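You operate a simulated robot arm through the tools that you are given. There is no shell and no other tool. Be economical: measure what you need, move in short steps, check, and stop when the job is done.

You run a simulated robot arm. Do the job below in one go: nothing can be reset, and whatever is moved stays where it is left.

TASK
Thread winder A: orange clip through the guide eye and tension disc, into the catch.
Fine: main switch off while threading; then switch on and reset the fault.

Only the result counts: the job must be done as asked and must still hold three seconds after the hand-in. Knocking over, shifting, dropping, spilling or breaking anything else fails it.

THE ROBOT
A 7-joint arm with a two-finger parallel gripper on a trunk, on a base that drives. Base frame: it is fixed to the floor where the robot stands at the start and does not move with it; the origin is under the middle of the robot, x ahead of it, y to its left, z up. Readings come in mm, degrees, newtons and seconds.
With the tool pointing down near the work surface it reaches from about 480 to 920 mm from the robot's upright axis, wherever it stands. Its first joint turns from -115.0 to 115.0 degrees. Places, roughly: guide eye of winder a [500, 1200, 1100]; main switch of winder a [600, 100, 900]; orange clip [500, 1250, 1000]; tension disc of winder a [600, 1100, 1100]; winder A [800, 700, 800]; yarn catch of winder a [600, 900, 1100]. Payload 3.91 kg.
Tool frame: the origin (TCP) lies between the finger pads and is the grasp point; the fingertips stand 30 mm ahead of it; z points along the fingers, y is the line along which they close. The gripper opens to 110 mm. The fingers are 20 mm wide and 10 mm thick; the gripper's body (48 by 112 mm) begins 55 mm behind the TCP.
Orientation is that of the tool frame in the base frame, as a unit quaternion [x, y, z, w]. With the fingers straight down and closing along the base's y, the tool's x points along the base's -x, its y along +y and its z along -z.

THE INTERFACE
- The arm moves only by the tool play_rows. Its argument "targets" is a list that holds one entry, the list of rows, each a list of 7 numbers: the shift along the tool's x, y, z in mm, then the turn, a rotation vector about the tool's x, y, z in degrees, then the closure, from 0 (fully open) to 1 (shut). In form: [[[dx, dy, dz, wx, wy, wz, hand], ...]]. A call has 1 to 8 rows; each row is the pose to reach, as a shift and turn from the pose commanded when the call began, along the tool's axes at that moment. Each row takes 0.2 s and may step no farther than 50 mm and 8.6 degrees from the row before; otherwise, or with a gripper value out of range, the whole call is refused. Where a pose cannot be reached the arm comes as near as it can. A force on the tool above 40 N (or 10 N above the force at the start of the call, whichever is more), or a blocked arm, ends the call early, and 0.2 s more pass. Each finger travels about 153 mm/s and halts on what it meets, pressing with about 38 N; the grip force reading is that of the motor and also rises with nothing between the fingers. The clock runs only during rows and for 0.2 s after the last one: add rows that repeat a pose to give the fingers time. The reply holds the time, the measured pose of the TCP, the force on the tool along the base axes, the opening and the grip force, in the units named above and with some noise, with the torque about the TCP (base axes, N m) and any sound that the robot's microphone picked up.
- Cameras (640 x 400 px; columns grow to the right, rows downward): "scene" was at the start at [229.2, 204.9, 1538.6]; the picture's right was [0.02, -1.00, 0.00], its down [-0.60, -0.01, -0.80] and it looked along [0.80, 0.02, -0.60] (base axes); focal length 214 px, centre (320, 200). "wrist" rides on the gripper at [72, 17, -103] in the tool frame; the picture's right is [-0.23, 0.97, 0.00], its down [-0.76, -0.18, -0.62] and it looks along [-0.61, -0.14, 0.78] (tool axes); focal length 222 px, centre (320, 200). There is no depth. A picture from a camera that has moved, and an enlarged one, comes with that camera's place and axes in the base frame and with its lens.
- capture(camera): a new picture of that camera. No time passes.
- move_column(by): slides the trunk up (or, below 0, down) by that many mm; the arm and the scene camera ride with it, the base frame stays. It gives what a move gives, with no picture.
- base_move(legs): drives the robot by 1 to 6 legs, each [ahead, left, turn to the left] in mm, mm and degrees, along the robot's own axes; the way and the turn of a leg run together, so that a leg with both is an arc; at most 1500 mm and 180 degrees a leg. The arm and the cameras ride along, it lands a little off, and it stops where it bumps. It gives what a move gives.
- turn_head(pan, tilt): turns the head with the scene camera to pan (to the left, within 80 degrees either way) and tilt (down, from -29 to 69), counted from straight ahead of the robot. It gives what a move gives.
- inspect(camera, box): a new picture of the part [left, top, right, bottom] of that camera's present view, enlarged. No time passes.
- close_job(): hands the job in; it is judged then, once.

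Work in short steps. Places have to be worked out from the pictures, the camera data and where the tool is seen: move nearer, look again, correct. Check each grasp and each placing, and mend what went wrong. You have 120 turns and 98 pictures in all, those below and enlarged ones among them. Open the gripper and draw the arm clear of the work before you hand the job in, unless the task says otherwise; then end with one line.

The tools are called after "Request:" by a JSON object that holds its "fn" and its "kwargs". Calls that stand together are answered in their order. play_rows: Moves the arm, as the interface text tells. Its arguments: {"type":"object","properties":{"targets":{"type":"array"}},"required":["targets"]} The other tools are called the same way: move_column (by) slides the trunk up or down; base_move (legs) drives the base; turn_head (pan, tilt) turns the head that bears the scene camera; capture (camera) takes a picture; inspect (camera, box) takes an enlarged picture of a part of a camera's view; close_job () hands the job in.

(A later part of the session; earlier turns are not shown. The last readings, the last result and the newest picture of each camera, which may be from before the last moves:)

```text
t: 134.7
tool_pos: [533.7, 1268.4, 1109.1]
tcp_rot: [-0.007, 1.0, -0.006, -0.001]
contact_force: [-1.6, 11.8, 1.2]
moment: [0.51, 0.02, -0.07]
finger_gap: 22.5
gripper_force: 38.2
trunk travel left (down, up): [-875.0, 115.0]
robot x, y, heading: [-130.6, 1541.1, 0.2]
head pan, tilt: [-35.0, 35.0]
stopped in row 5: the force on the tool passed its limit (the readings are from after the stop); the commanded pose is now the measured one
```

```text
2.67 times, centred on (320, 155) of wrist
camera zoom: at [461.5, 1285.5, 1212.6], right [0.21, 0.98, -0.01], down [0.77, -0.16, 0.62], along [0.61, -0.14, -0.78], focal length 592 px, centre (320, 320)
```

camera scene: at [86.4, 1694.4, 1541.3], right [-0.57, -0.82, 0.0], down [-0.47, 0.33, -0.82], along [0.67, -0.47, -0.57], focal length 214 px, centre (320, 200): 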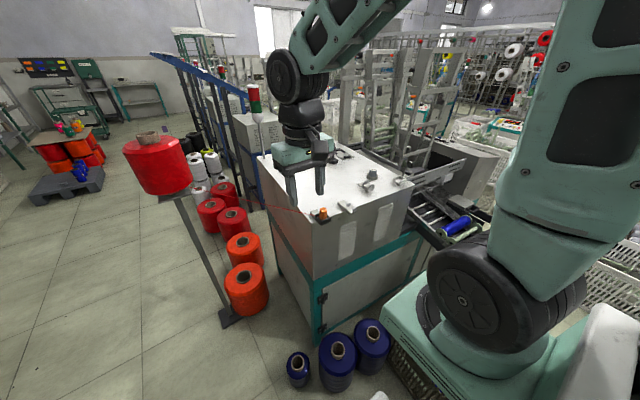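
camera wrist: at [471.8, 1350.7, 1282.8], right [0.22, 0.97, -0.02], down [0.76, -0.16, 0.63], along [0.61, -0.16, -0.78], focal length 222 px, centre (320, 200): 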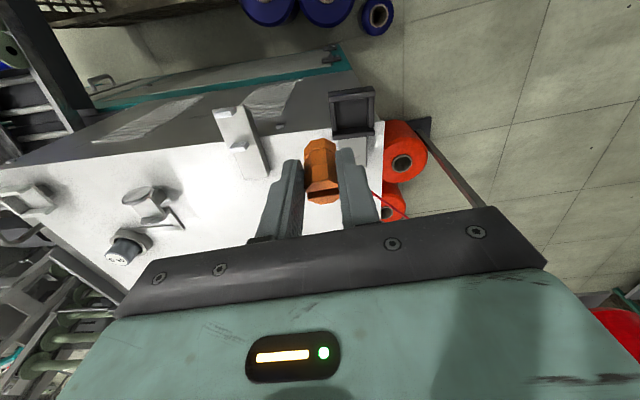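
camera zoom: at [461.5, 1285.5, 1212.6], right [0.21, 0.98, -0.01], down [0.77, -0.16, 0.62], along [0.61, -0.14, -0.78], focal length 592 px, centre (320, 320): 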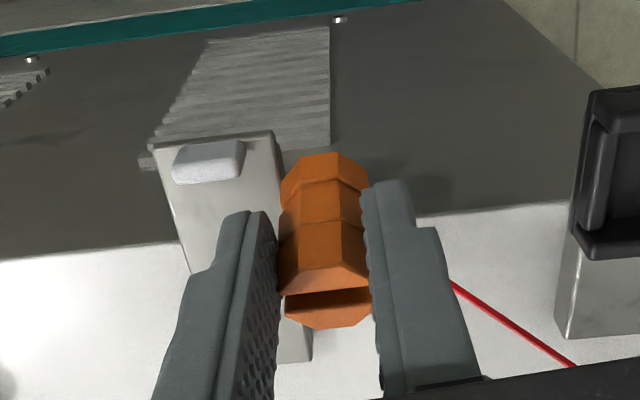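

The clip's foot met the plate edge, so the plate top is slightly higher than its bottom. I back 4 mm, rise 7 mm and try again.

Request:
{"fn": "play_rows", "kwargs": {"targets": [[[0, 5, 0, 0, 0, 0, 1], [0, 5, -7, 0, 0, 0, 1], [0, -10, -7, 0, 0, 0, 1], [0, -25, -7, 0, 0, 0, 1], [0, -40, -7, 0, 0, 0, 1]]]}}

Request:
{"fn": "inspect", "kwargs": {"camera": "wrist", "box": [200, 80, 440, 230]}}

```text
t: 135.9
tool_pos: [533.1, 1226.9, 1116.7]
tcp_rot: [-0.007, 1.0, -0.006, 0.0]
contact_force: [-0.2, 0.0, -0.5]
moment: [-0.01, 0.01, 0.02]
finger_gap: 22.1
gripper_force: 38.3
trunk travel left (down, up): [-875.0, 115.0]
robot x, y, heading: [-131.2, 1545.3, 0.1]
head pan, tilt: [-35.0, 35.0]
```

```text
2.67 times, centred on (320, 155) of wrist
camera zoom: at [461.6, 1242.3, 1219.5], right [0.21, 0.98, -0.01], down [0.76, -0.16, 0.62], along [0.61, -0.14, -0.78], focal length 592 px, centre (320, 320)
```

zoom: 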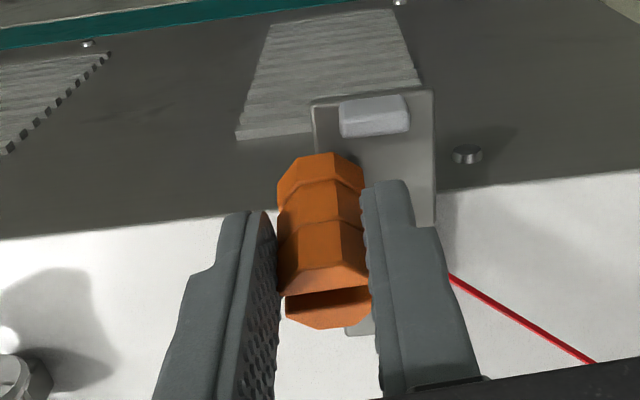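

Through without contact. I continue past the plate, step slightly to −x and lower so the yarn sits down between the posts, then look.

Request:
{"fn": "play_rows", "kwargs": {"targets": [[[0, -12, 0, 0, 0, 0, 1], [0, -26, 0, 0, 0, 0, 1], [26, -30, 0, 0, 0, 0, 1], [26, -30, 10, 0, 0, 0, 1], [26, -30, 20, 0, 0, 0, 1]]]}}

Request:
{"fn": "capture", "kwargs": {"camera": "wrist"}}

Request:
{"fn": "inspect", "kwargs": {"camera": "scene", "box": [318, 165, 398, 225]}}

```text
t: 137.1
tool_pos: [508.0, 1194.6, 1096.4]
tcp_rot: [-0.007, 1.0, -0.007, -0.001]
contact_force: [-0.1, -0.2, 0.1]
moment: [0.02, 0.02, -0.03]
finger_gap: 21.9
gripper_force: 37.6
trunk travel left (down, up): [-875.0, 115.0]
robot x, y, heading: [-126.0, 1544.4, 0.1]
head pan, tilt: [-35.0, 35.0]
```

```text
28 pictures are left
camera wrist: at [434.6, 1211.8, 1199.9], right [0.21, 0.98, -0.01], down [0.76, -0.16, 0.62], along [0.61, -0.14, -0.78], focal length 222 px, centre (320, 200)
```

wrist: 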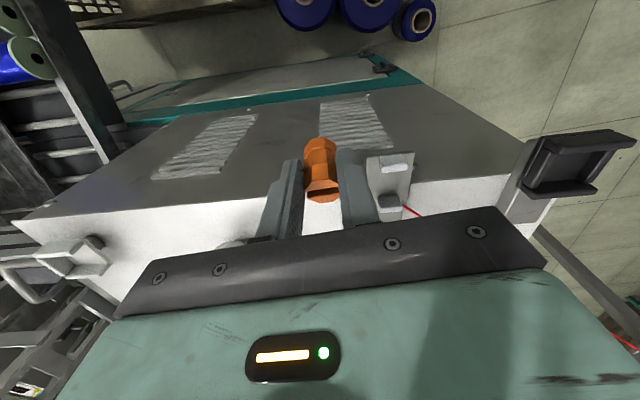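

```text
6.67 times, centred on (358, 195) of scene
camera zoom: at [86.1, 1695.0, 1541.3], right [-0.57, -0.82, 0.0], down [-0.47, 0.33, -0.82], along [0.67, -0.47, -0.57], focal length 1430 px, centre (67, 233)
```

zoom: 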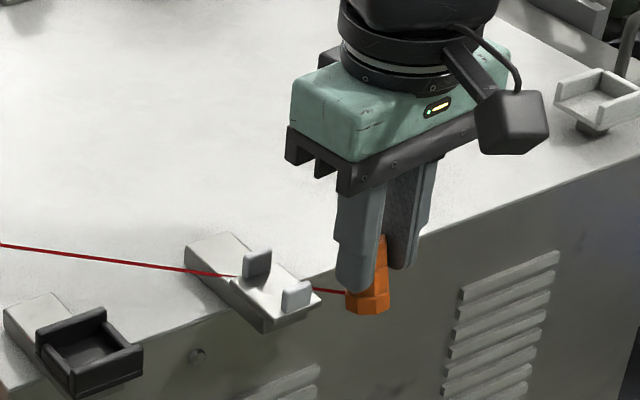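

The yarn appears to run through the eye; a tighter zoom to confirm.

Request:
{"fn": "inspect", "kwargs": {"camera": "scene", "box": [338, 190, 370, 214]}}

```text
16.00 times, centred on (354, 202) of scene
camera zoom: at [86.1, 1695.0, 1541.3], right [-0.57, -0.82, 0.0], down [-0.47, 0.33, -0.82], along [0.67, -0.47, -0.57], focal length 3432 px, centre (-224, 168)
```

zoom: 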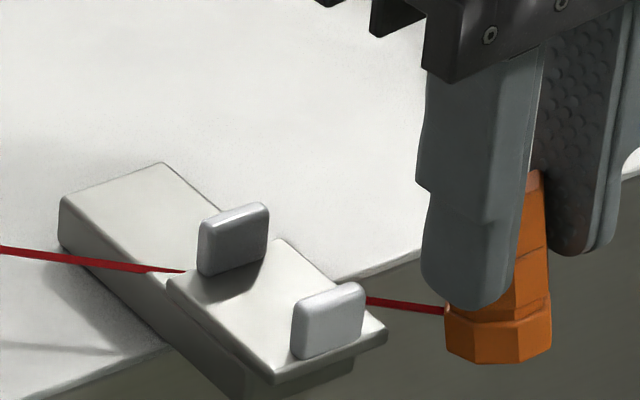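

The yarn line is between the posts in plan but slightly below the plate top. I raise 8 mm so that it lies within the slot and check.

Request:
{"fn": "play_rows", "kwargs": {"targets": [[[0, 0, -8, 0, 0, 0, 1], [0, 0, -8, 0, 0, 0, 1]]]}}

Request:
{"fn": "inspect", "kwargs": {"camera": "scene", "box": [338, 190, 370, 214]}}

```text
t: 137.7
tool_pos: [507.3, 1194.7, 1103.1]
tcp_rot: [-0.007, 1.0, -0.006, -0.001]
contact_force: [-0.7, -0.2, -0.2]
moment: [0.03, -0.04, 0.0]
finger_gap: 22.8
gripper_force: 37.7
trunk travel left (down, up): [-875.0, 115.0]
robot x, y, heading: [-127.1, 1539.8, 0.1]
head pan, tilt: [-35.0, 35.0]
```

```text
16.00 times, centred on (354, 202) of scene
camera zoom: at [86.2, 1695.0, 1541.3], right [-0.57, -0.82, 0.0], down [-0.47, 0.33, -0.82], along [0.67, -0.47, -0.57], focal length 3432 px, centre (-224, 168)
```

zoom: 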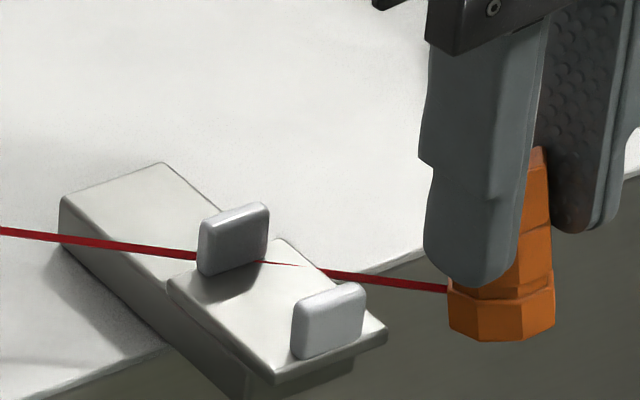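

Here the line runs at the inner post's face. I shift 14 mm to −x so it drops mid-slot, then swing toward −y/+x and see whether the yarn bends at the eye.

Request:
{"fn": "play_rows", "kwargs": {"targets": [[[14, 0, 0, 0, 0, 0, 1], [14, 0, 4, 0, 0, 0, 1], [14, -25, 4, 0, 0, 0, 1], [0, -45, 2, 0, 0, 0, 1], [-22, -60, 0, 0, 0, 0, 1], [-48, -70, 0, 0, 0, 0, 1]]]}}

Request:
{"fn": "inspect", "kwargs": {"camera": "scene", "box": [326, 170, 390, 218]}}

```text
t: 139.1
tool_pos: [557.2, 1125.6, 1103.7]
tcp_rot: [-0.006, 1.0, -0.006, -0.001]
contact_force: [-0.1, 0.2, 0.4]
moment: [0.03, 0.0, -0.02]
finger_gap: 22.5
gripper_force: 37.7
trunk travel left (down, up): [-875.0, 115.0]
robot x, y, heading: [-128.6, 1540.1, -0.0]
head pan, tilt: [-35.0, 35.0]
```

```text
8.33 times, centred on (358, 194) of scene
camera zoom: at [85.9, 1695.0, 1541.3], right [-0.57, -0.82, 0.0], down [-0.47, 0.33, -0.82], along [0.67, -0.47, -0.57], focal length 1787 px, centre (3, 250)
```

zoom: 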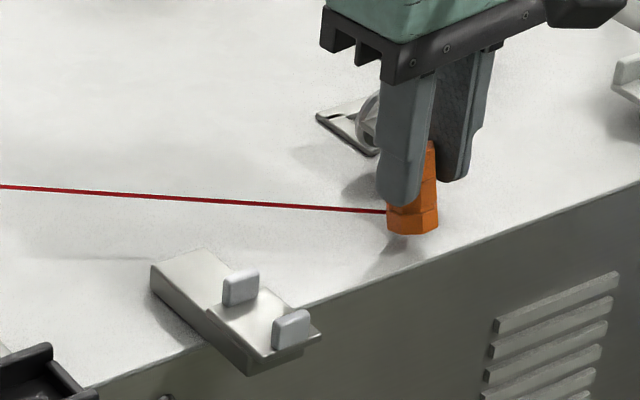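

The yarn slipped off, as it had been at/below plate level. I go back: rise, return to (493, 1195), and lower only to TCP 1111 so that the yarn lies mid-height between the posts.

Request:
{"fn": "play_rows", "kwargs": {"targets": [[[0, 0, -25, 0, 0, 0, 1], [0, 0, -50, 0, 0, 0, 1], [32, 35, -50, 0, 0, 0, 1], [64, 70, -50, 0, 0, 0, 1], [64, 70, -28, 0, 0, 0, 1], [64, 70, -8, 0, 0, 0, 1], [64, 70, -8, 0, 0, 0, 1]]]}}

Request:
{"fn": "inspect", "kwargs": {"camera": "scene", "box": [338, 190, 370, 214]}}

```text
t: 140.7
tool_pos: [493.3, 1195.9, 1110.7]
tcp_rot: [-0.007, 1.0, -0.006, -0.001]
contact_force: [-0.2, -0.2, 0.1]
moment: [0.02, 0.0, 0.01]
finger_gap: 22.4
gripper_force: 37.9
trunk travel left (down, up): [-875.0, 115.0]
robot x, y, heading: [-128.6, 1541.5, 0.1]
head pan, tilt: [-35.0, 35.0]
```

```text
16.00 times, centred on (354, 202) of scene
camera zoom: at [86.2, 1695.0, 1541.3], right [-0.57, -0.82, 0.0], down [-0.47, 0.33, -0.82], along [0.67, -0.47, -0.57], focal length 3432 px, centre (-224, 168)
```

zoom: 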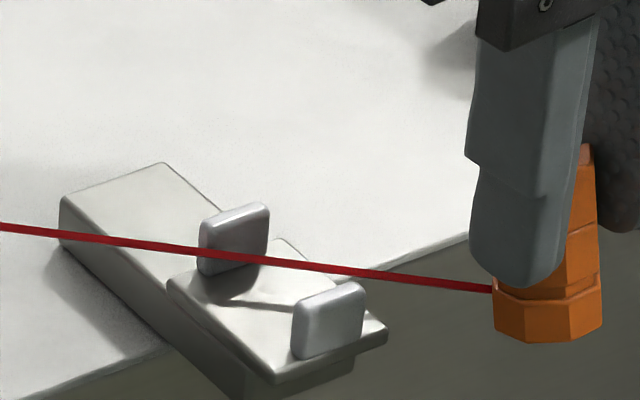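

Yarn is now in front of the inner post and behind the outer one — in the slot. I move on in −y and +x a bit and see if it bends.

Request:
{"fn": "play_rows", "kwargs": {"targets": [[[0, -15, 0, 0, 0, 0, 1], [-5, -30, 0, 0, 0, 0, 1], [-15, -45, 0, 0, 0, 0, 1], [-30, -55, 0, 0, 0, 0, 1]]]}}

Request:
{"fn": "inspect", "kwargs": {"camera": "scene", "box": [330, 180, 378, 216]}}

```text
t: 141.7
tool_pos: [524.4, 1141.7, 1114.2]
tcp_rot: [-0.007, 1.0, -0.006, -0.001]
contact_force: [0.1, -1.1, -1.4]
moment: [-0.04, 0.01, 0.01]
finger_gap: 22.4
gripper_force: 38.0
trunk travel left (down, up): [-875.0, 115.0]
robot x, y, heading: [-127.4, 1542.7, 0.0]
head pan, tilt: [-35.0, 35.0]
```

```text
11.11 times, centred on (354, 198) of scene
camera zoom: at [86.0, 1695.1, 1541.3], right [-0.57, -0.82, 0.0], down [-0.47, 0.33, -0.82], along [0.67, -0.47, -0.57], focal length 2383 px, centre (-58, 222)
```

zoom: 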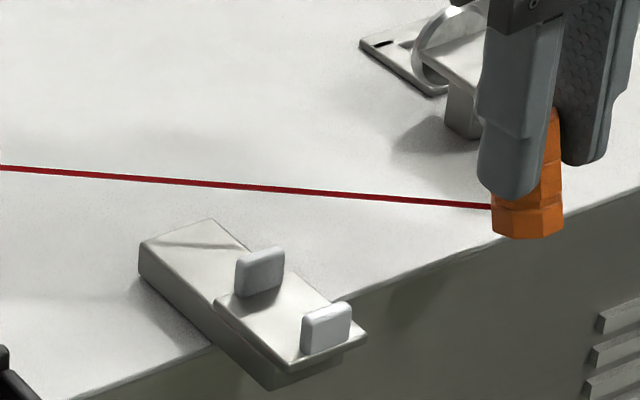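

The yarn still runs straight: not captured by the eye. Probably the clip's yarn end must go through the channel lower than I passed it. I return above the channel and probe the plate's height by touch.

Request:
{"fn": "play_rows", "kwargs": {"targets": [[[0, 0, -40, 0, 0, 0, 1], [-4, 45, -45, 0, 0, 0, 1], [-8, 90, -45, 0, 0, 0, 1], [-8, 100, -35, 0, 0, 0, 1], [-8, 100, -10, 0, 0, 0, 1], [-8, 100, -5, 0, 0, 0, 1]]]}}

Request:
{"fn": "play_rows", "kwargs": {"targets": [[[0, 0, 1.5, 0, 0, 0, 1], [0, 0, 3, 0, 0, 0, 1], [0, 0, 4.5, 0, 0, 0, 1], [0, 0, 6, 0, 0, 0, 1], [0, 0, 7.5, 0, 0, 0, 1], [0, 0, 9, 0, 0, 0, 1], [0, 0, 10.5, 0, 0, 0, 1], [0, 0, 12, 0, 0, 0, 1]]]}}

Request:
{"fn": "inspect", "kwargs": {"camera": "scene", "box": [338, 184, 370, 208]}}

```text
t: 143.1
tool_pos: [531.5, 1243.2, 1116.8]
tcp_rot: [-0.007, 1.0, -0.007, 0.0]
contact_force: [6.1, -1.1, 0.7]
moment: [-0.04, -0.26, 0.0]
finger_gap: 22.4
gripper_force: 37.7
trunk travel left (down, up): [-875.0, 115.0]
robot x, y, heading: [-128.7, 1539.9, -0.0]
head pan, tilt: [-35.0, 35.0]
```

```text
t: 144.9
tool_pos: [531.0, 1241.8, 1109.0]
tcp_rot: [-0.007, 1.0, -0.007, 0.002]
contact_force: [-8.2, 3.6, 21.5]
moment: [0.22, 0.14, 0.03]
finger_gap: 22.3
gripper_force: 37.9
trunk travel left (down, up): [-875.0, 115.0]
robot x, y, heading: [-129.4, 1544.8, -0.1]
head pan, tilt: [-35.0, 35.0]
stopped in row 8: the force on the tool passed its limit (the readings are from after the stop); the commanded pose is now the measured one
```

```text
16.00 times, centred on (354, 196) of scene
camera zoom: at [84.6, 1695.8, 1541.1], right [-0.57, -0.82, 0.0], down [-0.47, 0.33, -0.82], along [0.67, -0.47, -0.57], focal length 3432 px, centre (-224, 264)
```

zoom: 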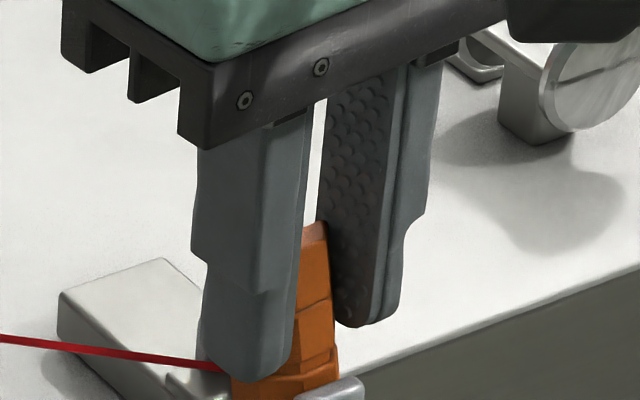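

Plate contact at TCP ≈1110, and a light touch on the outer post shows the centre is ~4 mm further +x. I rise, go back to the entry side, and pass again at TCP ≈1111.5, x≈535.

Request:
{"fn": "play_rows", "kwargs": {"targets": [[[0, 0, -12, 0, 0, 0, 1], [-4, 0, -25, 0, 0, 0, 1], [-4, 22, -25, 0, 0, 0, 1], [-4, 45, -25, 0, 0, 0, 1], [-4, 45, -10, 0, 0, 0, 1], [-4, 45, -3, 0, 0, 0, 1], [-4, 45, -3, 0, 0, 0, 1]]]}}

Request:
{"fn": "play_rows", "kwargs": {"targets": [[[0, -10, 0, 0, 0, 0, 1], [0, -20, 0, 0, 0, 0, 1], [0, -30, 0, 0, 0, 0, 1], [0, -40, 0, 0, 0, 0, 1], [0, -50, 0, 0, 0, 0, 1], [0, -60, 0, 0, 0, 0, 1], [0, -72, 0, 0, 0, 0, 1], [0, -84, 0, 0, 0, 0, 1]]]}}

Request:
{"fn": "inspect", "kwargs": {"camera": "scene", "box": [330, 180, 378, 216]}}

```text
t: 146.5
tool_pos: [534.7, 1285.8, 1108.5]
tcp_rot: [-0.007, 1.0, -0.007, 0.0]
contact_force: [0.4, 0.5, -0.5]
moment: [-0.01, -0.01, 0.01]
finger_gap: 22.1
gripper_force: 38.0
trunk travel left (down, up): [-875.0, 115.0]
robot x, y, heading: [-130.5, 1543.0, -0.2]
head pan, tilt: [-35.0, 35.0]
```

```text
t: 148.3
tool_pos: [536.9, 1199.5, 1111.2]
tcp_rot: [-0.007, 1.0, -0.006, 0.001]
contact_force: [-0.5, 0.4, 0.1]
moment: [0.02, -0.02, 0.04]
finger_gap: 22.2
gripper_force: 38.0
trunk travel left (down, up): [-875.0, 115.0]
robot x, y, heading: [-124.8, 1542.0, 0.2]
head pan, tilt: [-35.0, 35.0]
```

```text
11.11 times, centred on (354, 198) of scene
camera zoom: at [86.2, 1695.2, 1541.3], right [-0.57, -0.82, 0.0], down [-0.47, 0.33, -0.82], along [0.67, -0.47, -0.57], focal length 2383 px, centre (-58, 222)
```

zoom: 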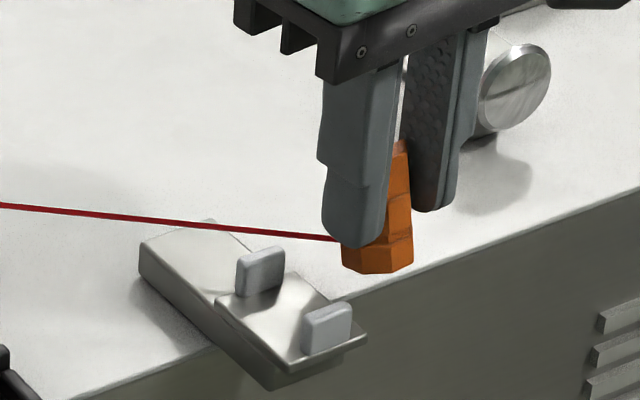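

Reading the picture carefully, the yarn was at the height of the tab tops both times, so it rode over. Plate contact is at TCP 1110, so I now drop the yarn diagonally between the tabs from above at (499, 1195) down to TCP 1101 and check.

Request:
{"fn": "play_rows", "kwargs": {"targets": [[[0, 0, -25, 0, 0, 0, 1], [0, 0, -50, 0, 0, 0, 1], [38, -4, -50, 0, 0, 0, 1], [38, -4, -50, 0, 0, 0, 1], [38, -4, -30, 0, 0, 0, 1], [38, -4, -10, 0, 0, 0, 1], [38, -4, 10, 0, 0, 0, 1], [38, -4, 10, 0, 0, 0, 1]]]}}

Request:
{"fn": "inspect", "kwargs": {"camera": "scene", "box": [338, 190, 370, 214]}}

```text
t: 150.1
tool_pos: [499.1, 1195.9, 1101.6]
tcp_rot: [-0.008, 1.0, -0.007, 0.001]
contact_force: [-0.3, -0.3, -0.8]
moment: [0.01, 0.05, -0.01]
finger_gap: 22.6
gripper_force: 37.5
trunk travel left (down, up): [-875.0, 115.0]
robot x, y, heading: [-125.5, 1543.1, 0.0]
head pan, tilt: [-35.0, 35.0]
```

```text
16.00 times, centred on (354, 202) of scene
camera zoom: at [86.2, 1695.0, 1541.3], right [-0.57, -0.82, 0.0], down [-0.47, 0.33, -0.82], along [0.67, -0.47, -0.57], focal length 3432 px, centre (-224, 168)
```

zoom: 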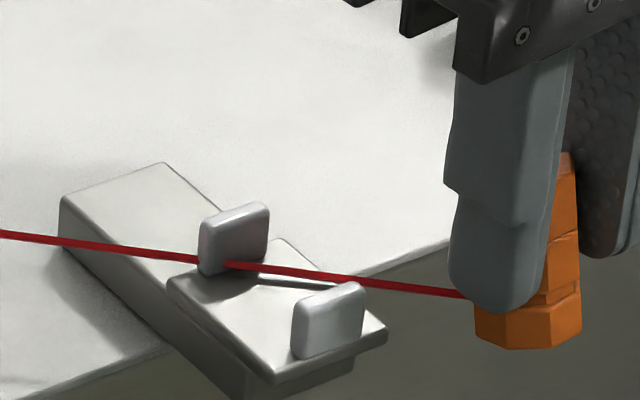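

Yarn now lies mid-height in the slot. I shift 4 mm more to −x, then move on low toward −y/+x and see whether it stays caught.

Request:
{"fn": "play_rows", "kwargs": {"targets": [[[5, 0, 0, 0, 0, 0, 1], [5, -10, 0, 0, 0, 0, 1], [4, -20, 0, 0, 0, 0, 1], [0, -30, 0, 0, 0, 0, 1], [-10, -40, 0, 0, 0, 0, 1], [-22, -50, 0, 0, 0, 0, 1], [-30, -55, 0, 0, 0, 0, 1]]]}}

Request:
{"fn": "inspect", "kwargs": {"camera": "scene", "box": [326, 176, 390, 224]}}

```text
t: 151.7
tool_pos: [531.4, 1143.3, 1100.8]
tcp_rot: [-0.006, 1.0, -0.007, 0.001]
contact_force: [0.3, 0.8, 0.7]
moment: [-0.01, -0.02, 0.02]
finger_gap: 22.4
gripper_force: 38.7
trunk travel left (down, up): [-875.0, 115.0]
robot x, y, heading: [-128.8, 1541.4, 0.1]
head pan, tilt: [-35.0, 35.0]
```

```text
8.33 times, centred on (358, 200) of scene
camera zoom: at [86.1, 1695.1, 1541.3], right [-0.57, -0.82, 0.0], down [-0.47, 0.33, -0.82], along [0.67, -0.47, -0.57], focal length 1787 px, centre (3, 200)
```

zoom: 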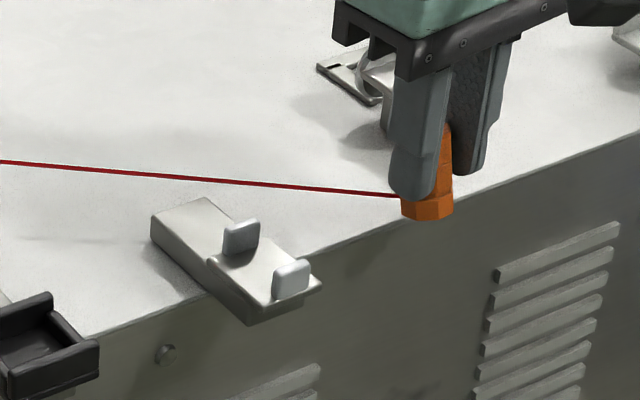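

Not caught visibly, so the yarn is drawn straight and the logic likely follows the clip itself, which has been through the channel. I go on to the tension disc and look closely at its gap.

Request:
{"fn": "play_rows", "kwargs": {"targets": [[[0, 0, -25, 0, 0, 0, 1], [-20, -5, -49, 0, 0, 0, 1], [-45, -10, -49, 0, 0, 0, 1], [-69, -14, -49, 0, 0, 0, 1], [-69, -14, -49, 0, 0, 0, 1]]]}}

Request:
{"fn": "inspect", "kwargs": {"camera": "wrist", "box": [130, 60, 402, 230]}}

Request:
{"fn": "inspect", "kwargs": {"camera": "scene", "box": [330, 150, 410, 210]}}

```text
t: 152.9
tool_pos: [596.9, 1129.9, 1150.7]
tcp_rot: [-0.006, 1.0, -0.006, 0.0]
contact_force: [0.4, 0.1, 0.4]
moment: [0.0, 0.01, 0.03]
finger_gap: 22.5
gripper_force: 38.0
trunk travel left (down, up): [-875.0, 115.0]
robot x, y, heading: [-131.6, 1541.8, 0.0]
head pan, tilt: [-35.0, 35.0]
```

```text
2.35 times, centred on (266, 145) of wrist
camera zoom: at [523.7, 1145.8, 1254.1], right [0.21, 0.98, -0.01], down [0.76, -0.16, 0.63], along [0.61, -0.14, -0.78], focal length 523 px, centre (447, 329)
```

zoom: 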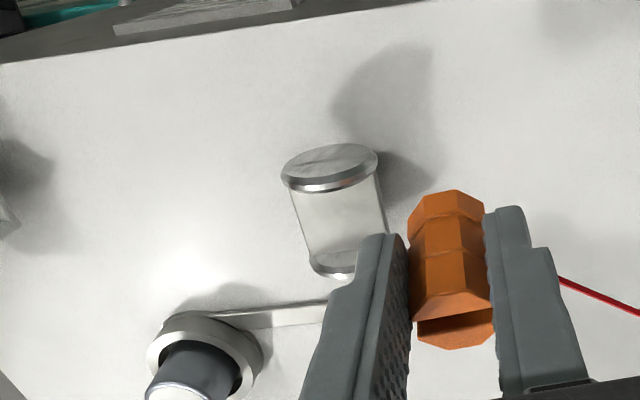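

```text
6.67 times, centred on (370, 180) of scene
camera zoom: at [86.2, 1695.0, 1541.3], right [-0.57, -0.82, 0.0], down [-0.47, 0.33, -0.82], along [0.67, -0.47, -0.57], focal length 1430 px, centre (-13, 333)
```

zoom: 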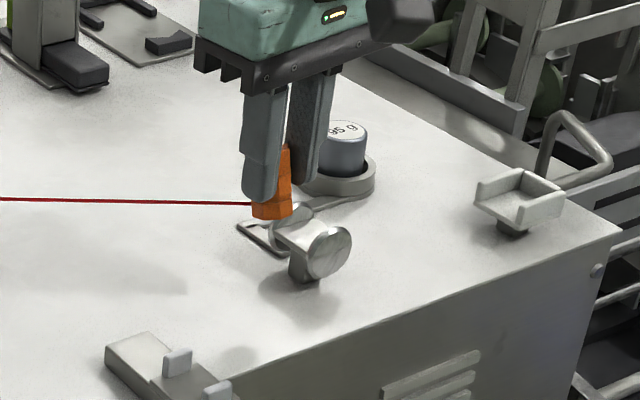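

The disc is a similar ~30 mm channel (two flanges at x≈584 and 621, y≈1083). I centre the clip above it and probe down.

Request:
{"fn": "play_rows", "kwargs": {"targets": [[[-4, -24, 0, 0, 0, 0, 1], [-4, -47, 0, 0, 0, 0, 1], [-4, -47, 12, 0, 0, 0, 1], [-4, -47, 18, 0, 0, 0, 1], [-4, -47, 21, 0, 0, 0, 1], [-4, -47, 24, 0, 0, 0, 1], [-4, -47, 27, 0, 0, 0, 1], [-4, -47, 30, 0, 0, 0, 1]]]}}

Request:
{"fn": "inspect", "kwargs": {"camera": "wrist", "box": [200, 80, 440, 230]}}

```text
t: 154.7
tool_pos: [603.0, 1082.3, 1119.8]
tcp_rot: [-0.007, 1.0, -0.008, 0.001]
contact_force: [-1.4, 1.0, 1.0]
moment: [0.01, -0.02, 0.02]
finger_gap: 22.2
gripper_force: 38.0
trunk travel left (down, up): [-875.0, 115.0]
robot x, y, heading: [-126.7, 1543.6, 0.2]
head pan, tilt: [-35.0, 35.0]
```

```text
2.67 times, centred on (320, 155) of wrist
camera zoom: at [528.9, 1098.5, 1224.3], right [0.21, 0.98, -0.01], down [0.76, -0.16, 0.63], along [0.61, -0.14, -0.78], focal length 592 px, centre (320, 320)
```

zoom: 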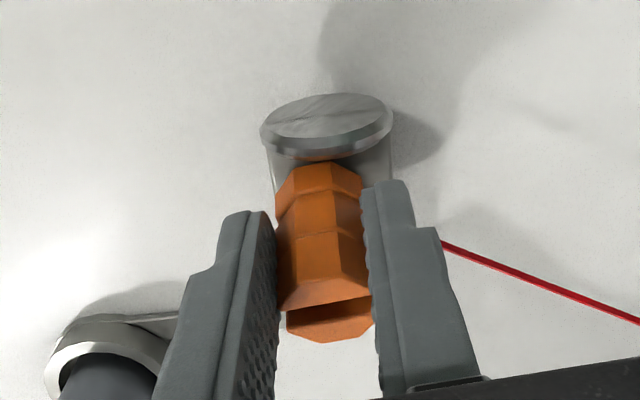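

The clip is just entering the channel. Continue down gently until touch.

Request:
{"fn": "play_rows", "kwargs": {"targets": [[[0, 0, 2, 0, 0, 0, 1], [0, 0, 4, 0, 0, 0, 1], [0, 0, 6, 0, 0, 0, 1], [0, 0, 8, 0, 0, 0, 1], [0, 0, 10, 0, 0, 0, 1], [0, 0, 12, 0, 0, 0, 1], [0, 0, 14, 0, 0, 0, 1]]]}}

```text
t: 155.6
tool_pos: [602.7, 1083.1, 1119.5]
tcp_rot: [-0.007, 1.0, -0.009, 0.004]
contact_force: [-11.1, 6.8, 20.7]
moment: [0.26, 0.18, 0.03]
finger_gap: 22.3
gripper_force: 38.1
trunk travel left (down, up): [-875.0, 115.0]
robot x, y, heading: [-128.4, 1544.7, -0.1]
head pan, tilt: [-35.0, 35.0]
stopped in row 4: the force on the tool passed its limit (the readings are from after the stop); the commanded pose is now the measured one
```

Touch at TCP ≈1119 with a small −x reaction (I'm ~2 mm too far +x). I rise, go back to the entry side, shift 2 mm and pass at ≈1121.

Request:
{"fn": "play_rows", "kwargs": {"targets": [[[2, 0, -12, 0, 0, 0, 1], [2, 0, -22, 0, 0, 0, 1], [2, 24, -22, 0, 0, 0, 1], [2, 46, -22, 0, 0, 0, 1], [2, 46, -8, 0, 0, 0, 1], [2, 46, -2, 0, 0, 0, 1], [2, 46, -2, 0, 0, 0, 1]]]}}

Request:
{"fn": "play_rows", "kwargs": {"targets": [[[0, -12, 0, 0, 0, 0, 1], [0, -24, 0, 0, 0, 0, 1], [0, -36, 0, 0, 0, 0, 1], [0, -48, 0, 0, 0, 0, 1], [0, -60, 0, 0, 0, 0, 1], [0, -72, 0, 0, 0, 0, 1], [0, -84, 0, 0, 0, 0, 1], [0, -96, 0, 0, 0, 0, 1]]]}}

Request:
{"fn": "inspect", "kwargs": {"camera": "scene", "box": [320, 150, 416, 222]}}

```text
t: 157.2
tool_pos: [601.0, 1127.2, 1118.9]
tcp_rot: [-0.007, 1.0, -0.009, 0.004]
contact_force: [-0.5, -0.5, -0.9]
moment: [-0.01, 0.0, -0.02]
finger_gap: 22.2
gripper_force: 38.7
trunk travel left (down, up): [-875.0, 115.0]
robot x, y, heading: [-129.0, 1543.5, 0.0]
head pan, tilt: [-35.0, 35.0]
```

```text
t: 159.0
tool_pos: [602.6, 1030.9, 1121.4]
tcp_rot: [-0.006, 1.0, -0.009, 0.004]
contact_force: [0.6, 0.3, -0.3]
moment: [0.0, 0.03, 0.02]
finger_gap: 22.5
gripper_force: 37.7
trunk travel left (down, up): [-875.0, 115.0]
robot x, y, heading: [-123.7, 1541.9, 0.2]
head pan, tilt: [-35.0, 35.0]
```

```text
5.56 times, centred on (368, 186) of scene
camera zoom: at [86.1, 1695.2, 1541.3], right [-0.57, -0.82, 0.0], down [-0.47, 0.33, -0.82], along [0.67, -0.47, -0.57], focal length 1192 px, centre (53, 278)
```

zoom: 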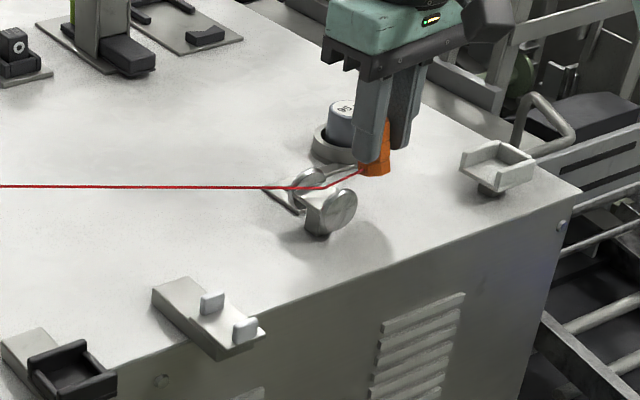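

The yarn now bends at the disc, so capture is shown when it works — and it proves the eye was missed (yarn goes straight to the disc). I'll back out through the disc, and redo the eye with the clip leaned 35° (bottom leading) so its yarn end runs lower in the channel.

Request:
{"fn": "play_rows", "kwargs": {"targets": [[[0, 12, 0, 0, 0, 0, 1], [0, 24, 0, 0, 0, 0, 1], [0, 36, 0, 0, 0, 0, 1], [0, 48, 0, 0, 0, 0, 1], [0, 60, 0, 0, 0, 0, 1], [0, 72, 0, 0, 0, 0, 1], [0, 84, 0, 0, 0, 0, 1], [0, 96, 0, 0, 0, 0, 1]]]}}

Request:
{"fn": "play_rows", "kwargs": {"targets": [[[0, 0, -40, 0, 0, 0, 1], [14, 40, -42, 7, 0, 0, 1], [28, 80, -42, 14, 0, 0, 1], [42, 120, -42, 21, 0, 0, 1], [56, 160, -42, 28, 0, 0, 1], [67, 193, -42, 35, 0, 0, 1], [67, 193, -10, 35, 0, 0, 1], [67, 193, 11, 35, 0, 0, 1]]]}}

Request:
{"fn": "inspect", "kwargs": {"camera": "scene", "box": [306, 160, 386, 220]}}

```text
t: 160.8
tool_pos: [601.1, 1130.0, 1118.2]
tcp_rot: [-0.008, 1.0, -0.008, 0.002]
contact_force: [0.5, -0.3, -0.4]
moment: [0.03, -0.02, 0.01]
finger_gap: 22.4
gripper_force: 37.7
trunk travel left (down, up): [-875.0, 115.0]
robot x, y, heading: [-129.8, 1539.1, 0.0]
head pan, tilt: [-35.0, 35.0]
```

```text
t: 162.6
tool_pos: [528.9, 1319.5, 1105.1]
tcp_rot: [-0.005, 0.951, -0.309, 0.007]
contact_force: [0.2, 0.4, 0.6]
moment: [-0.01, -0.02, 0.02]
finger_gap: 22.4
gripper_force: 37.5
trunk travel left (down, up): [-875.0, 115.0]
robot x, y, heading: [-131.1, 1541.8, 0.0]
head pan, tilt: [-35.0, 35.0]
```

```text
6.67 times, centred on (346, 190) of scene
camera zoom: at [85.7, 1695.2, 1541.4], right [-0.57, -0.82, 0.0], down [-0.47, 0.33, -0.82], along [0.67, -0.47, -0.57], focal length 1430 px, centre (147, 267)
```

zoom: 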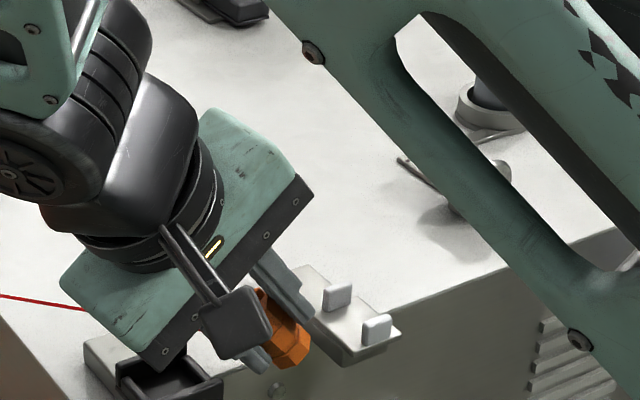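

Leaned and low at the entry. I nudge +x 4 mm, up 5 mm, and slide through toward −y.

Request:
{"fn": "play_rows", "kwargs": {"targets": [[[-4, -14.6, 4.5, 0, 0, 0, 1], [-4, -26.2, 12.9, 0, 0, 0, 1], [-4, -37.9, 21.4, 0, 0, 0, 1], [-4, -49.5, 29.9, 0, 0, 0, 1], [-4, -61.2, 38.4, 0, 0, 0, 1], [-4, -72.8, 46.8, 0, 0, 0, 1], [-4, -84.5, 55.3, 0, 0, 0, 1], [-4, -96.1, 63.8, 0, 0, 0, 1]]]}}

Request:
{"fn": "inspect", "kwargs": {"camera": "scene", "box": [322, 172, 386, 220]}}

```text
t: 164.4
tool_pos: [536.0, 1203.0, 1110.8]
tcp_rot: [-0.006, 0.951, -0.309, 0.005]
contact_force: [0.3, -0.5, -0.2]
moment: [-0.04, 0.0, 0.0]
finger_gap: 22.4
gripper_force: 37.9
trunk travel left (down, up): [-875.0, 115.0]
robot x, y, heading: [-125.9, 1543.7, 0.1]
head pan, tilt: [-35.0, 35.0]
```

```text
8.33 times, centred on (354, 196) of scene
camera zoom: at [86.1, 1695.4, 1541.3], right [-0.57, -0.82, 0.0], down [-0.47, 0.33, -0.82], along [0.67, -0.47, -0.57], focal length 1787 px, centre (37, 233)
```

zoom: 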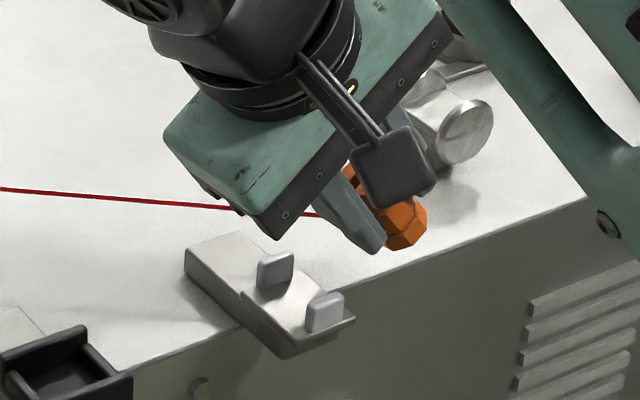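

Still not caught: from the picture the yarn rode ~8 mm above the tab top when leaned — worse. I'll come down upright on the +y part of the channel plate, slide the clip along the plate itself, and drop as soon as it leaves it. First upright and back above the plate's +y side.

Request:
{"fn": "play_rows", "kwargs": {"targets": [[[0, -23.5, -32.4, 0, 0, 0, 1], [0.5, -15, -38.6, -7.2, 0, 0, 1], [1, -6.3, -44.8, -14.4, 0, 0, 1], [1.5, 2.3, -51, -21.6, 0, 0, 1], [2, 10.8, -57.3, -28.8, 0, 0, 1], [2.5, 19.4, -63.5, -36, 0, 0, 1], [2.5, 19.4, -63.5, -36, 0, 0, 1]]]}}

Request:
{"fn": "inspect", "kwargs": {"camera": "wrist", "box": [200, 80, 440, 230]}}

```text
t: 166.0
tool_pos: [530.9, 1256.0, 1150.4]
tcp_rot: [-0.008, 1.0, 0.001, 0.003]
contact_force: [-0.7, -0.2, -0.8]
moment: [-0.02, -0.02, 0.03]
finger_gap: 22.6
gripper_force: 37.9
trunk travel left (down, up): [-875.0, 115.0]
robot x, y, heading: [-127.3, 1543.0, -0.1]
head pan, tilt: [-35.0, 35.0]
```

```text
2.67 times, centred on (320, 155) of wrist
camera zoom: at [457.9, 1271.1, 1253.0], right [0.21, 0.98, 0.0], down [0.76, -0.17, 0.63], along [0.61, -0.13, -0.78], focal length 592 px, centre (320, 320)
```

zoom: 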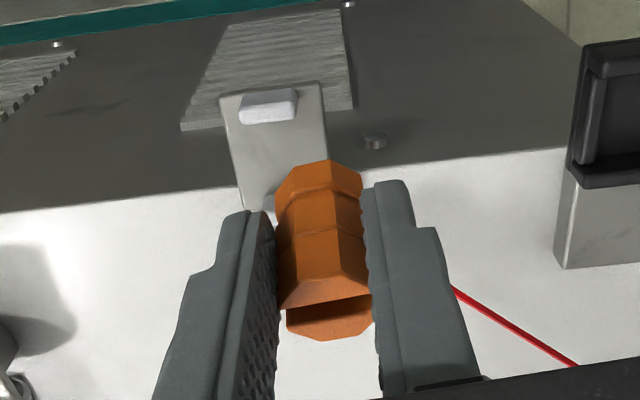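

Clip is square and centred within ~1 mm of the channel. I lower to just above the plate and read the force.

Request:
{"fn": "play_rows", "kwargs": {"targets": [[[-1.5, -3, 18, 0, 0, 0, 1], [-1.5, -5, 34, 0, 0, 0, 1], [-1.5, -5, 37, 0, 0, 0, 1], [-1.5, -5, 39, 0, 0, 0, 1]]]}}

Request:
{"fn": "play_rows", "kwargs": {"targets": [[[0, 0, 1, 0, 0, 0, 1], [0, 0, 1, 0, 0, 0, 1]]]}}

```text
t: 167.0
tool_pos: [534.5, 1252.2, 1110.7]
tcp_rot: [-0.008, 1.0, -0.001, 0.003]
contact_force: [-3.6, -0.4, 2.3]
moment: [-0.03, 0.08, -0.04]
finger_gap: 22.6
gripper_force: 38.5
trunk travel left (down, up): [-875.0, 115.0]
robot x, y, heading: [-127.4, 1542.5, 0.0]
head pan, tilt: [-35.0, 35.0]
```

```text
t: 167.6
tool_pos: [534.7, 1251.6, 1110.2]
tcp_rot: [-0.007, 1.0, 0.0, 0.002]
contact_force: [-6.0, -0.8, 6.4]
moment: [-0.04, 0.15, -0.03]
finger_gap: 22.3
gripper_force: 37.7
trunk travel left (down, up): [-875.0, 115.0]
robot x, y, heading: [-126.4, 1541.2, -0.2]
head pan, tilt: [-35.0, 35.0]
```

Light touch on plate (6 N) with a small reaction from the inner tab. I ease 1.5 mm to −x, slide along the plate through the channel, then drop 9 mm once past it.

Request:
{"fn": "play_rows", "kwargs": {"targets": [[[1.5, 0, -0.8, 0, 0, 0, 1], [1.5, -10, -0.8, 0, 0, 0, 1], [1.5, -20, -0.8, 0, 0, 0, 1], [1.5, -30, -0.8, 0, 0, 0, 1], [1.5, -39, -0.8, 0, 0, 0, 1], [1.5, -45, 3, 0, 0, 0, 1], [1.5, -54, 8, 0, 0, 0, 1], [1.5, -64, 9, 0, 0, 0, 1]]]}}

Request:
{"fn": "inspect", "kwargs": {"camera": "scene", "box": [322, 172, 386, 220]}}

```text
t: 169.4
tool_pos: [534.6, 1186.1, 1101.1]
tcp_rot: [-0.007, 1.0, -0.001, 0.004]
contact_force: [-0.4, -0.3, -0.4]
moment: [-0.01, -0.01, 0.0]
finger_gap: 22.2
gripper_force: 37.9
trunk travel left (down, up): [-875.0, 115.0]
robot x, y, heading: [-127.3, 1543.9, -0.1]
head pan, tilt: [-35.0, 35.0]
```

```text
8.33 times, centred on (354, 196) of scene
camera zoom: at [86.1, 1695.2, 1541.3], right [-0.57, -0.82, 0.0], down [-0.47, 0.33, -0.82], along [0.67, -0.47, -0.57], focal length 1787 px, centre (37, 233)
```

zoom: 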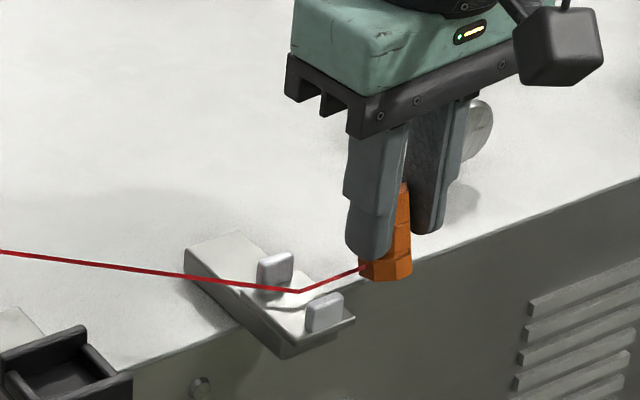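

Caught: the yarn bends in the eye. I keep low and go to the disc's entry, then repeat the disc pass at the heights that worked.

Request:
{"fn": "play_rows", "kwargs": {"targets": [[[-22, -19, -8, 0, 0, 0, 1], [-44, -38, -15, 0, 0, 0, 1], [-66, -56, -20.5, 0, 0, 0, 1], [-66, -56, -20.5, 0, 0, 0, 1]]]}}

```text
t: 170.4
tool_pos: [600.3, 1131.3, 1121.1]
tcp_rot: [-0.006, 1.0, 0.0, 0.003]
contact_force: [0.5, -0.4, 0.1]
moment: [0.01, 0.01, -0.04]
finger_gap: 22.5
gripper_force: 37.9
trunk travel left (down, up): [-875.0, 115.0]
robot x, y, heading: [-127.0, 1542.3, 0.2]
head pan, tilt: [-35.0, 35.0]
```

At the disc entry. Pass through.

Request:
{"fn": "play_rows", "kwargs": {"targets": [[[0.5, -12, 0, 0, 0, 0, 1], [0.5, -24, 0, 0, 0, 0, 1], [0.5, -36, 0, 0, 0, 0, 1], [0.5, -48, 0, 0, 0, 0, 1], [0.5, -60, 0, 0, 0, 0, 1], [0.5, -72, 0, 0, 0, 0, 1], [0.5, -84, 0, 0, 0, 0, 1], [0.5, -96, 0, 0, 0, 0, 1]]]}}

Request:
{"fn": "inspect", "kwargs": {"camera": "scene", "box": [320, 150, 416, 222]}}

```text
t: 172.2
tool_pos: [602.5, 1036.0, 1119.1]
tcp_rot: [-0.006, 1.0, -0.001, 0.002]
contact_force: [0.0, -0.2, 0.5]
moment: [0.02, 0.03, -0.01]
finger_gap: 22.5
gripper_force: 38.1
trunk travel left (down, up): [-875.0, 115.0]
robot x, y, heading: [-128.1, 1539.1, 0.1]
head pan, tilt: [-35.0, 35.0]
```

```text
5.56 times, centred on (368, 186) of scene
camera zoom: at [86.0, 1695.2, 1541.2], right [-0.57, -0.82, 0.0], down [-0.47, 0.33, -0.82], along [0.67, -0.47, -0.57], focal length 1192 px, centre (53, 278)
```

zoom: 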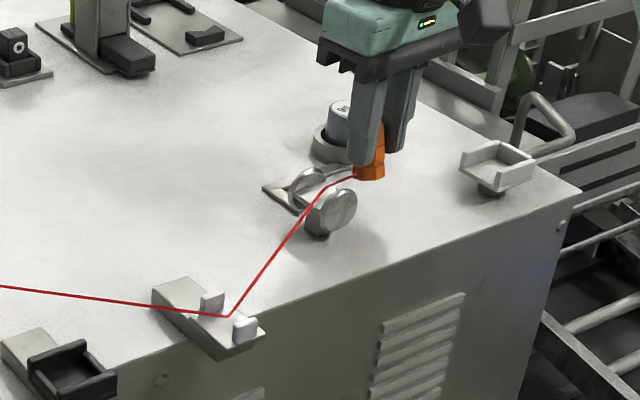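

Both eye and disc are threaded. The catch at (576, 914) would be at the edge of reach, so I raise slightly and slide the base 60 mm to the right, carrying the clip toward the catch.

Request:
{"fn": "play_rows", "kwargs": {"targets": [[[11, -8, -10, 0, 0, 0, 1], [22, -15, -22, 0, 0, 0, 1], [22, -15, -22, 0, 0, 0, 1]]]}}

Request:
{"fn": "base_move", "kwargs": {"legs": [[0, -60, 0]]}}

Request:
{"fn": "inspect", "kwargs": {"camera": "wrist", "box": [140, 70, 396, 230]}}

```text
t: 173.0
tool_pos: [580.3, 1021.3, 1142.1]
tcp_rot: [-0.007, 1.0, 0.0, 0.003]
contact_force: [-0.4, 0.1, -1.6]
moment: [0.01, -0.03, -0.01]
finger_gap: 22.4
gripper_force: 37.9
trunk travel left (down, up): [-875.0, 115.0]
robot x, y, heading: [-130.9, 1541.1, 0.1]
head pan, tilt: [-35.0, 35.0]
```

```text
t: 174.0
tool_pos: [582.0, 960.2, 1142.2]
tcp_rot: [-0.008, 1.0, 0.0, 0.003]
contact_force: [0.0, 0.5, -0.1]
moment: [-0.02, 0.01, 0.02]
finger_gap: 22.4
gripper_force: 37.7
trunk travel left (down, up): [-875.0, 115.0]
robot x, y, heading: [-125.7, 1479.5, 0.2]
head pan, tilt: [-35.0, 35.0]
```

```text
2.50 times, centred on (268, 150) of wrist
camera zoom: at [507.3, 975.5, 1245.3], right [0.21, 0.98, 0.0], down [0.76, -0.17, 0.63], along [0.61, -0.13, -0.78], focal length 555 px, centre (450, 325)
```

zoom: 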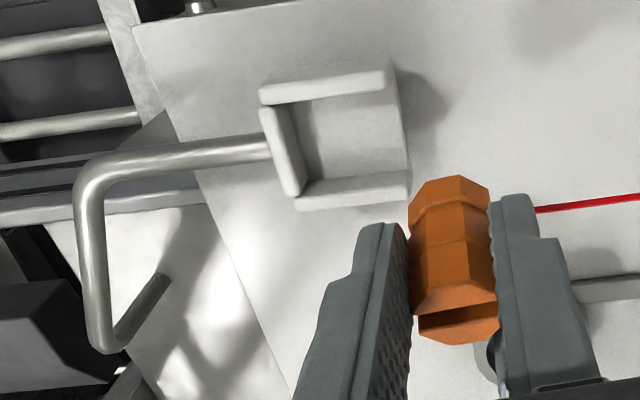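

The catch is a small tray with walls on −x, −y and +x, open toward +y, inner centre ≈ (567, 927). I move the clip above it and check alignment.

Request:
{"fn": "play_rows", "kwargs": {"targets": [[[9, -16, 0, 0, 0, 0, 1], [18, -33, 0, 0, 0, 0, 1], [18, -33, 6, 0, 0, 0, 1], [18, -33, 6, 0, 0, 0, 1]]]}}

Request:
{"fn": "inspect", "kwargs": {"camera": "wrist", "box": [180, 70, 436, 230]}}

```text
t: 175.0
tool_pos: [562.2, 927.3, 1135.3]
tcp_rot: [-0.007, 1.0, 0.0, 0.004]
contact_force: [0.4, -0.4, 0.6]
moment: [-0.01, -0.01, -0.01]
finger_gap: 22.7
gripper_force: 37.5
trunk travel left (down, up): [-875.0, 115.0]
robot x, y, heading: [-128.8, 1480.1, 0.1]
head pan, tilt: [-35.0, 35.0]
```

```text
2.50 times, centred on (308, 150) of wrist
camera zoom: at [488.8, 942.1, 1238.4], right [0.21, 0.98, 0.0], down [0.76, -0.17, 0.63], along [0.61, -0.13, -0.78], focal length 555 px, centre (350, 325)
```

zoom: 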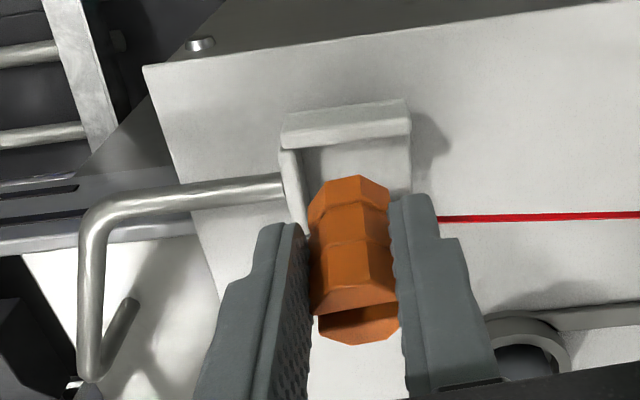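

Projecting the clip down, it should go ~3 mm +x and ~3 mm +y to be centred in the tray. I correct and lower in small steps.

Request:
{"fn": "play_rows", "kwargs": {"targets": [[[-3, 3, 6, 0, 0, 0, 1], [-3, 3, 12, 0, 0, 0, 1], [-3, 3, 16, 0, 0, 0, 1], [-3, 3, 19, 0, 0, 0, 1], [-3, 3, 21, 0, 0, 0, 1], [-3, 3, 21, 0, 0, 0, 1]]]}}

Request:
{"fn": "inspect", "kwargs": {"camera": "scene", "box": [366, 150, 430, 198]}}

```text
t: 176.4
tool_pos: [565.1, 930.4, 1114.7]
tcp_rot: [-0.008, 1.0, 0.0, 0.002]
contact_force: [-7.7, 0.7, 2.1]
moment: [0.03, 0.31, -0.01]
finger_gap: 22.2
gripper_force: 38.5
trunk travel left (down, up): [-875.0, 115.0]
robot x, y, heading: [-130.9, 1478.8, 0.1]
head pan, tilt: [-35.0, 35.0]
```

```text
8.33 times, centred on (398, 174) of scene
camera zoom: at [85.3, 1633.5, 1541.3], right [-0.57, -0.82, 0.0], down [-0.47, 0.33, -0.82], along [0.67, -0.47, -0.57], focal length 1787 px, centre (-330, 417)
```

zoom: 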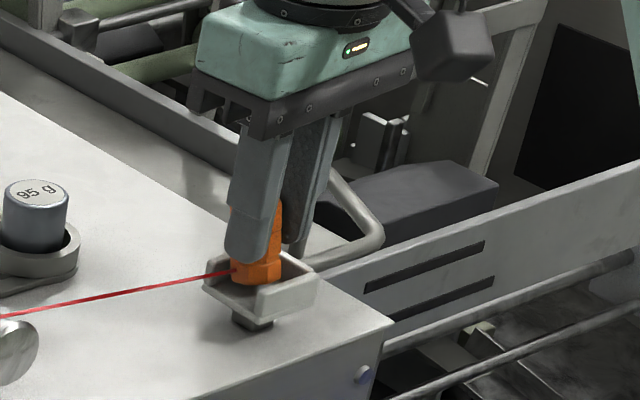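

The clip is inside the tray, touching the +x wall lightly. I ease 2.5 mm to −x and continue down to the floor.

Request:
{"fn": "play_rows", "kwargs": {"targets": [[[2.5, 0, 0, 0, 0, 0, 1], [2.5, 0, 2, 0, 0, 0, 1], [2.5, 0, 4, 0, 0, 0, 1], [2.5, 0, 4, 0, 0, 0, 1]]]}}

```text
t: 177.4
tool_pos: [563.8, 931.3, 1111.2]
tcp_rot: [-0.007, 1.0, 0.001, 0.004]
contact_force: [-6.8, 0.2, 3.1]
moment: [-0.04, 0.16, -0.07]
finger_gap: 22.2
gripper_force: 37.8
trunk travel left (down, up): [-875.0, 115.0]
robot x, y, heading: [-130.1, 1483.2, 0.2]
head pan, tilt: [-35.0, 35.0]
```

Still slight wall contact; 2 mm more to −x and lower 3 mm.

Request:
{"fn": "play_rows", "kwargs": {"targets": [[[2.5, 0, -0.5, 0, 0, 0, 1], [2.5, 0, 1.5, 0, 0, 0, 1], [2.5, 0, 3, 0, 0, 0, 1], [2.5, 0, 3, 0, 0, 0, 1]]]}}

Request:
{"fn": "inspect", "kwargs": {"camera": "wrist", "box": [200, 80, 440, 230]}}

```text
t: 178.4
tool_pos: [563.0, 930.9, 1109.1]
tcp_rot: [-0.008, 1.0, 0.0, 0.004]
contact_force: [1.4, 3.2, 7.4]
moment: [0.12, -0.16, 0.01]
finger_gap: 22.2
gripper_force: 37.9
trunk travel left (down, up): [-875.0, 115.0]
robot x, y, heading: [-130.5, 1479.0, 0.3]
head pan, tilt: [-35.0, 35.0]
```

```text
2.67 times, centred on (320, 155) of wrist
camera zoom: at [489.2, 946.2, 1211.9], right [0.21, 0.98, 0.0], down [0.76, -0.17, 0.63], along [0.62, -0.13, -0.78], focal length 592 px, centre (320, 320)
```

zoom: 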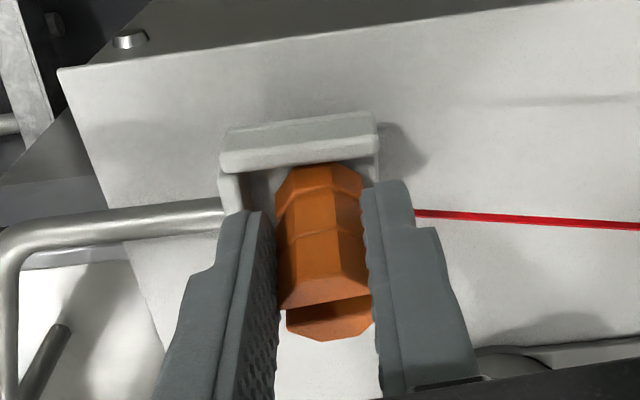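

Floor contact. I slide 4 mm deeper toward the −y wall and then open just enough to release.

Request:
{"fn": "play_rows", "kwargs": {"targets": [[[0, -4, -0.3, 0, 0, 0, 1], [0, -4, -0.3, 0, 0, 0, 1], [0, -4, -0.3, 0, 0, 0, 0.68], [0, -4, -0.3, 0, 0, 0, 0.68]]]}}

Request:
{"fn": "play_rows", "kwargs": {"targets": [[[0, 0, -15, 0, 0, 0, 0.68], [0, 0, -35, 0, 0, 0, 0.68], [0, 0, -70, 0, 0, 0, 0.5], [10, 0, -110, 0, 0, 0, 0.5]]]}}

Request:
{"fn": "inspect", "kwargs": {"camera": "scene", "box": [302, 150, 430, 246]}}

```text
t: 179.4
tool_pos: [563.5, 924.9, 1107.5]
tcp_rot: [-0.008, 1.0, 0.0, 0.004]
contact_force: [-0.3, 0.5, 0.1]
moment: [0.0, -0.04, -0.01]
finger_gap: 34.8
gripper_force: 0.0
trunk travel left (down, up): [-875.0, 115.0]
robot x, y, heading: [-129.2, 1484.8, 0.0]
head pan, tilt: [-35.0, 35.0]
```

```text
t: 180.4
tool_pos: [552.2, 924.0, 1219.2]
tcp_rot: [-0.008, 1.0, 0.0, 0.004]
contact_force: [0.4, -0.6, -0.3]
moment: [0.01, 0.03, 0.02]
finger_gap: 54.9
gripper_force: 0.0
trunk travel left (down, up): [-875.0, 115.0]
robot x, y, heading: [-128.4, 1482.1, -0.1]
head pan, tilt: [-35.0, 35.0]
```

```text
4.17 times, centred on (366, 198) of scene
camera zoom: at [86.3, 1633.3, 1541.2], right [-0.57, -0.82, 0.0], down [-0.47, 0.33, -0.82], along [0.67, -0.47, -0.57], focal length 894 px, centre (128, 208)
```

zoom: 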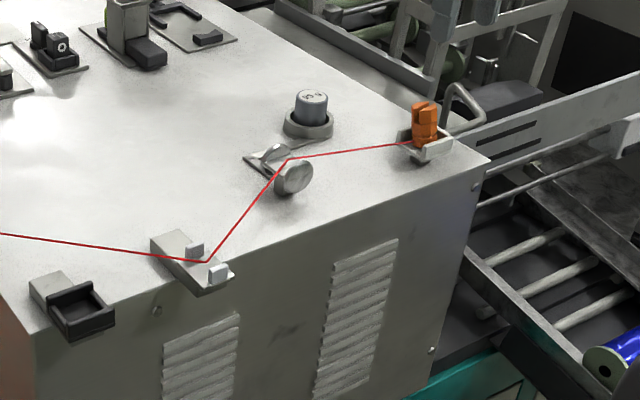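

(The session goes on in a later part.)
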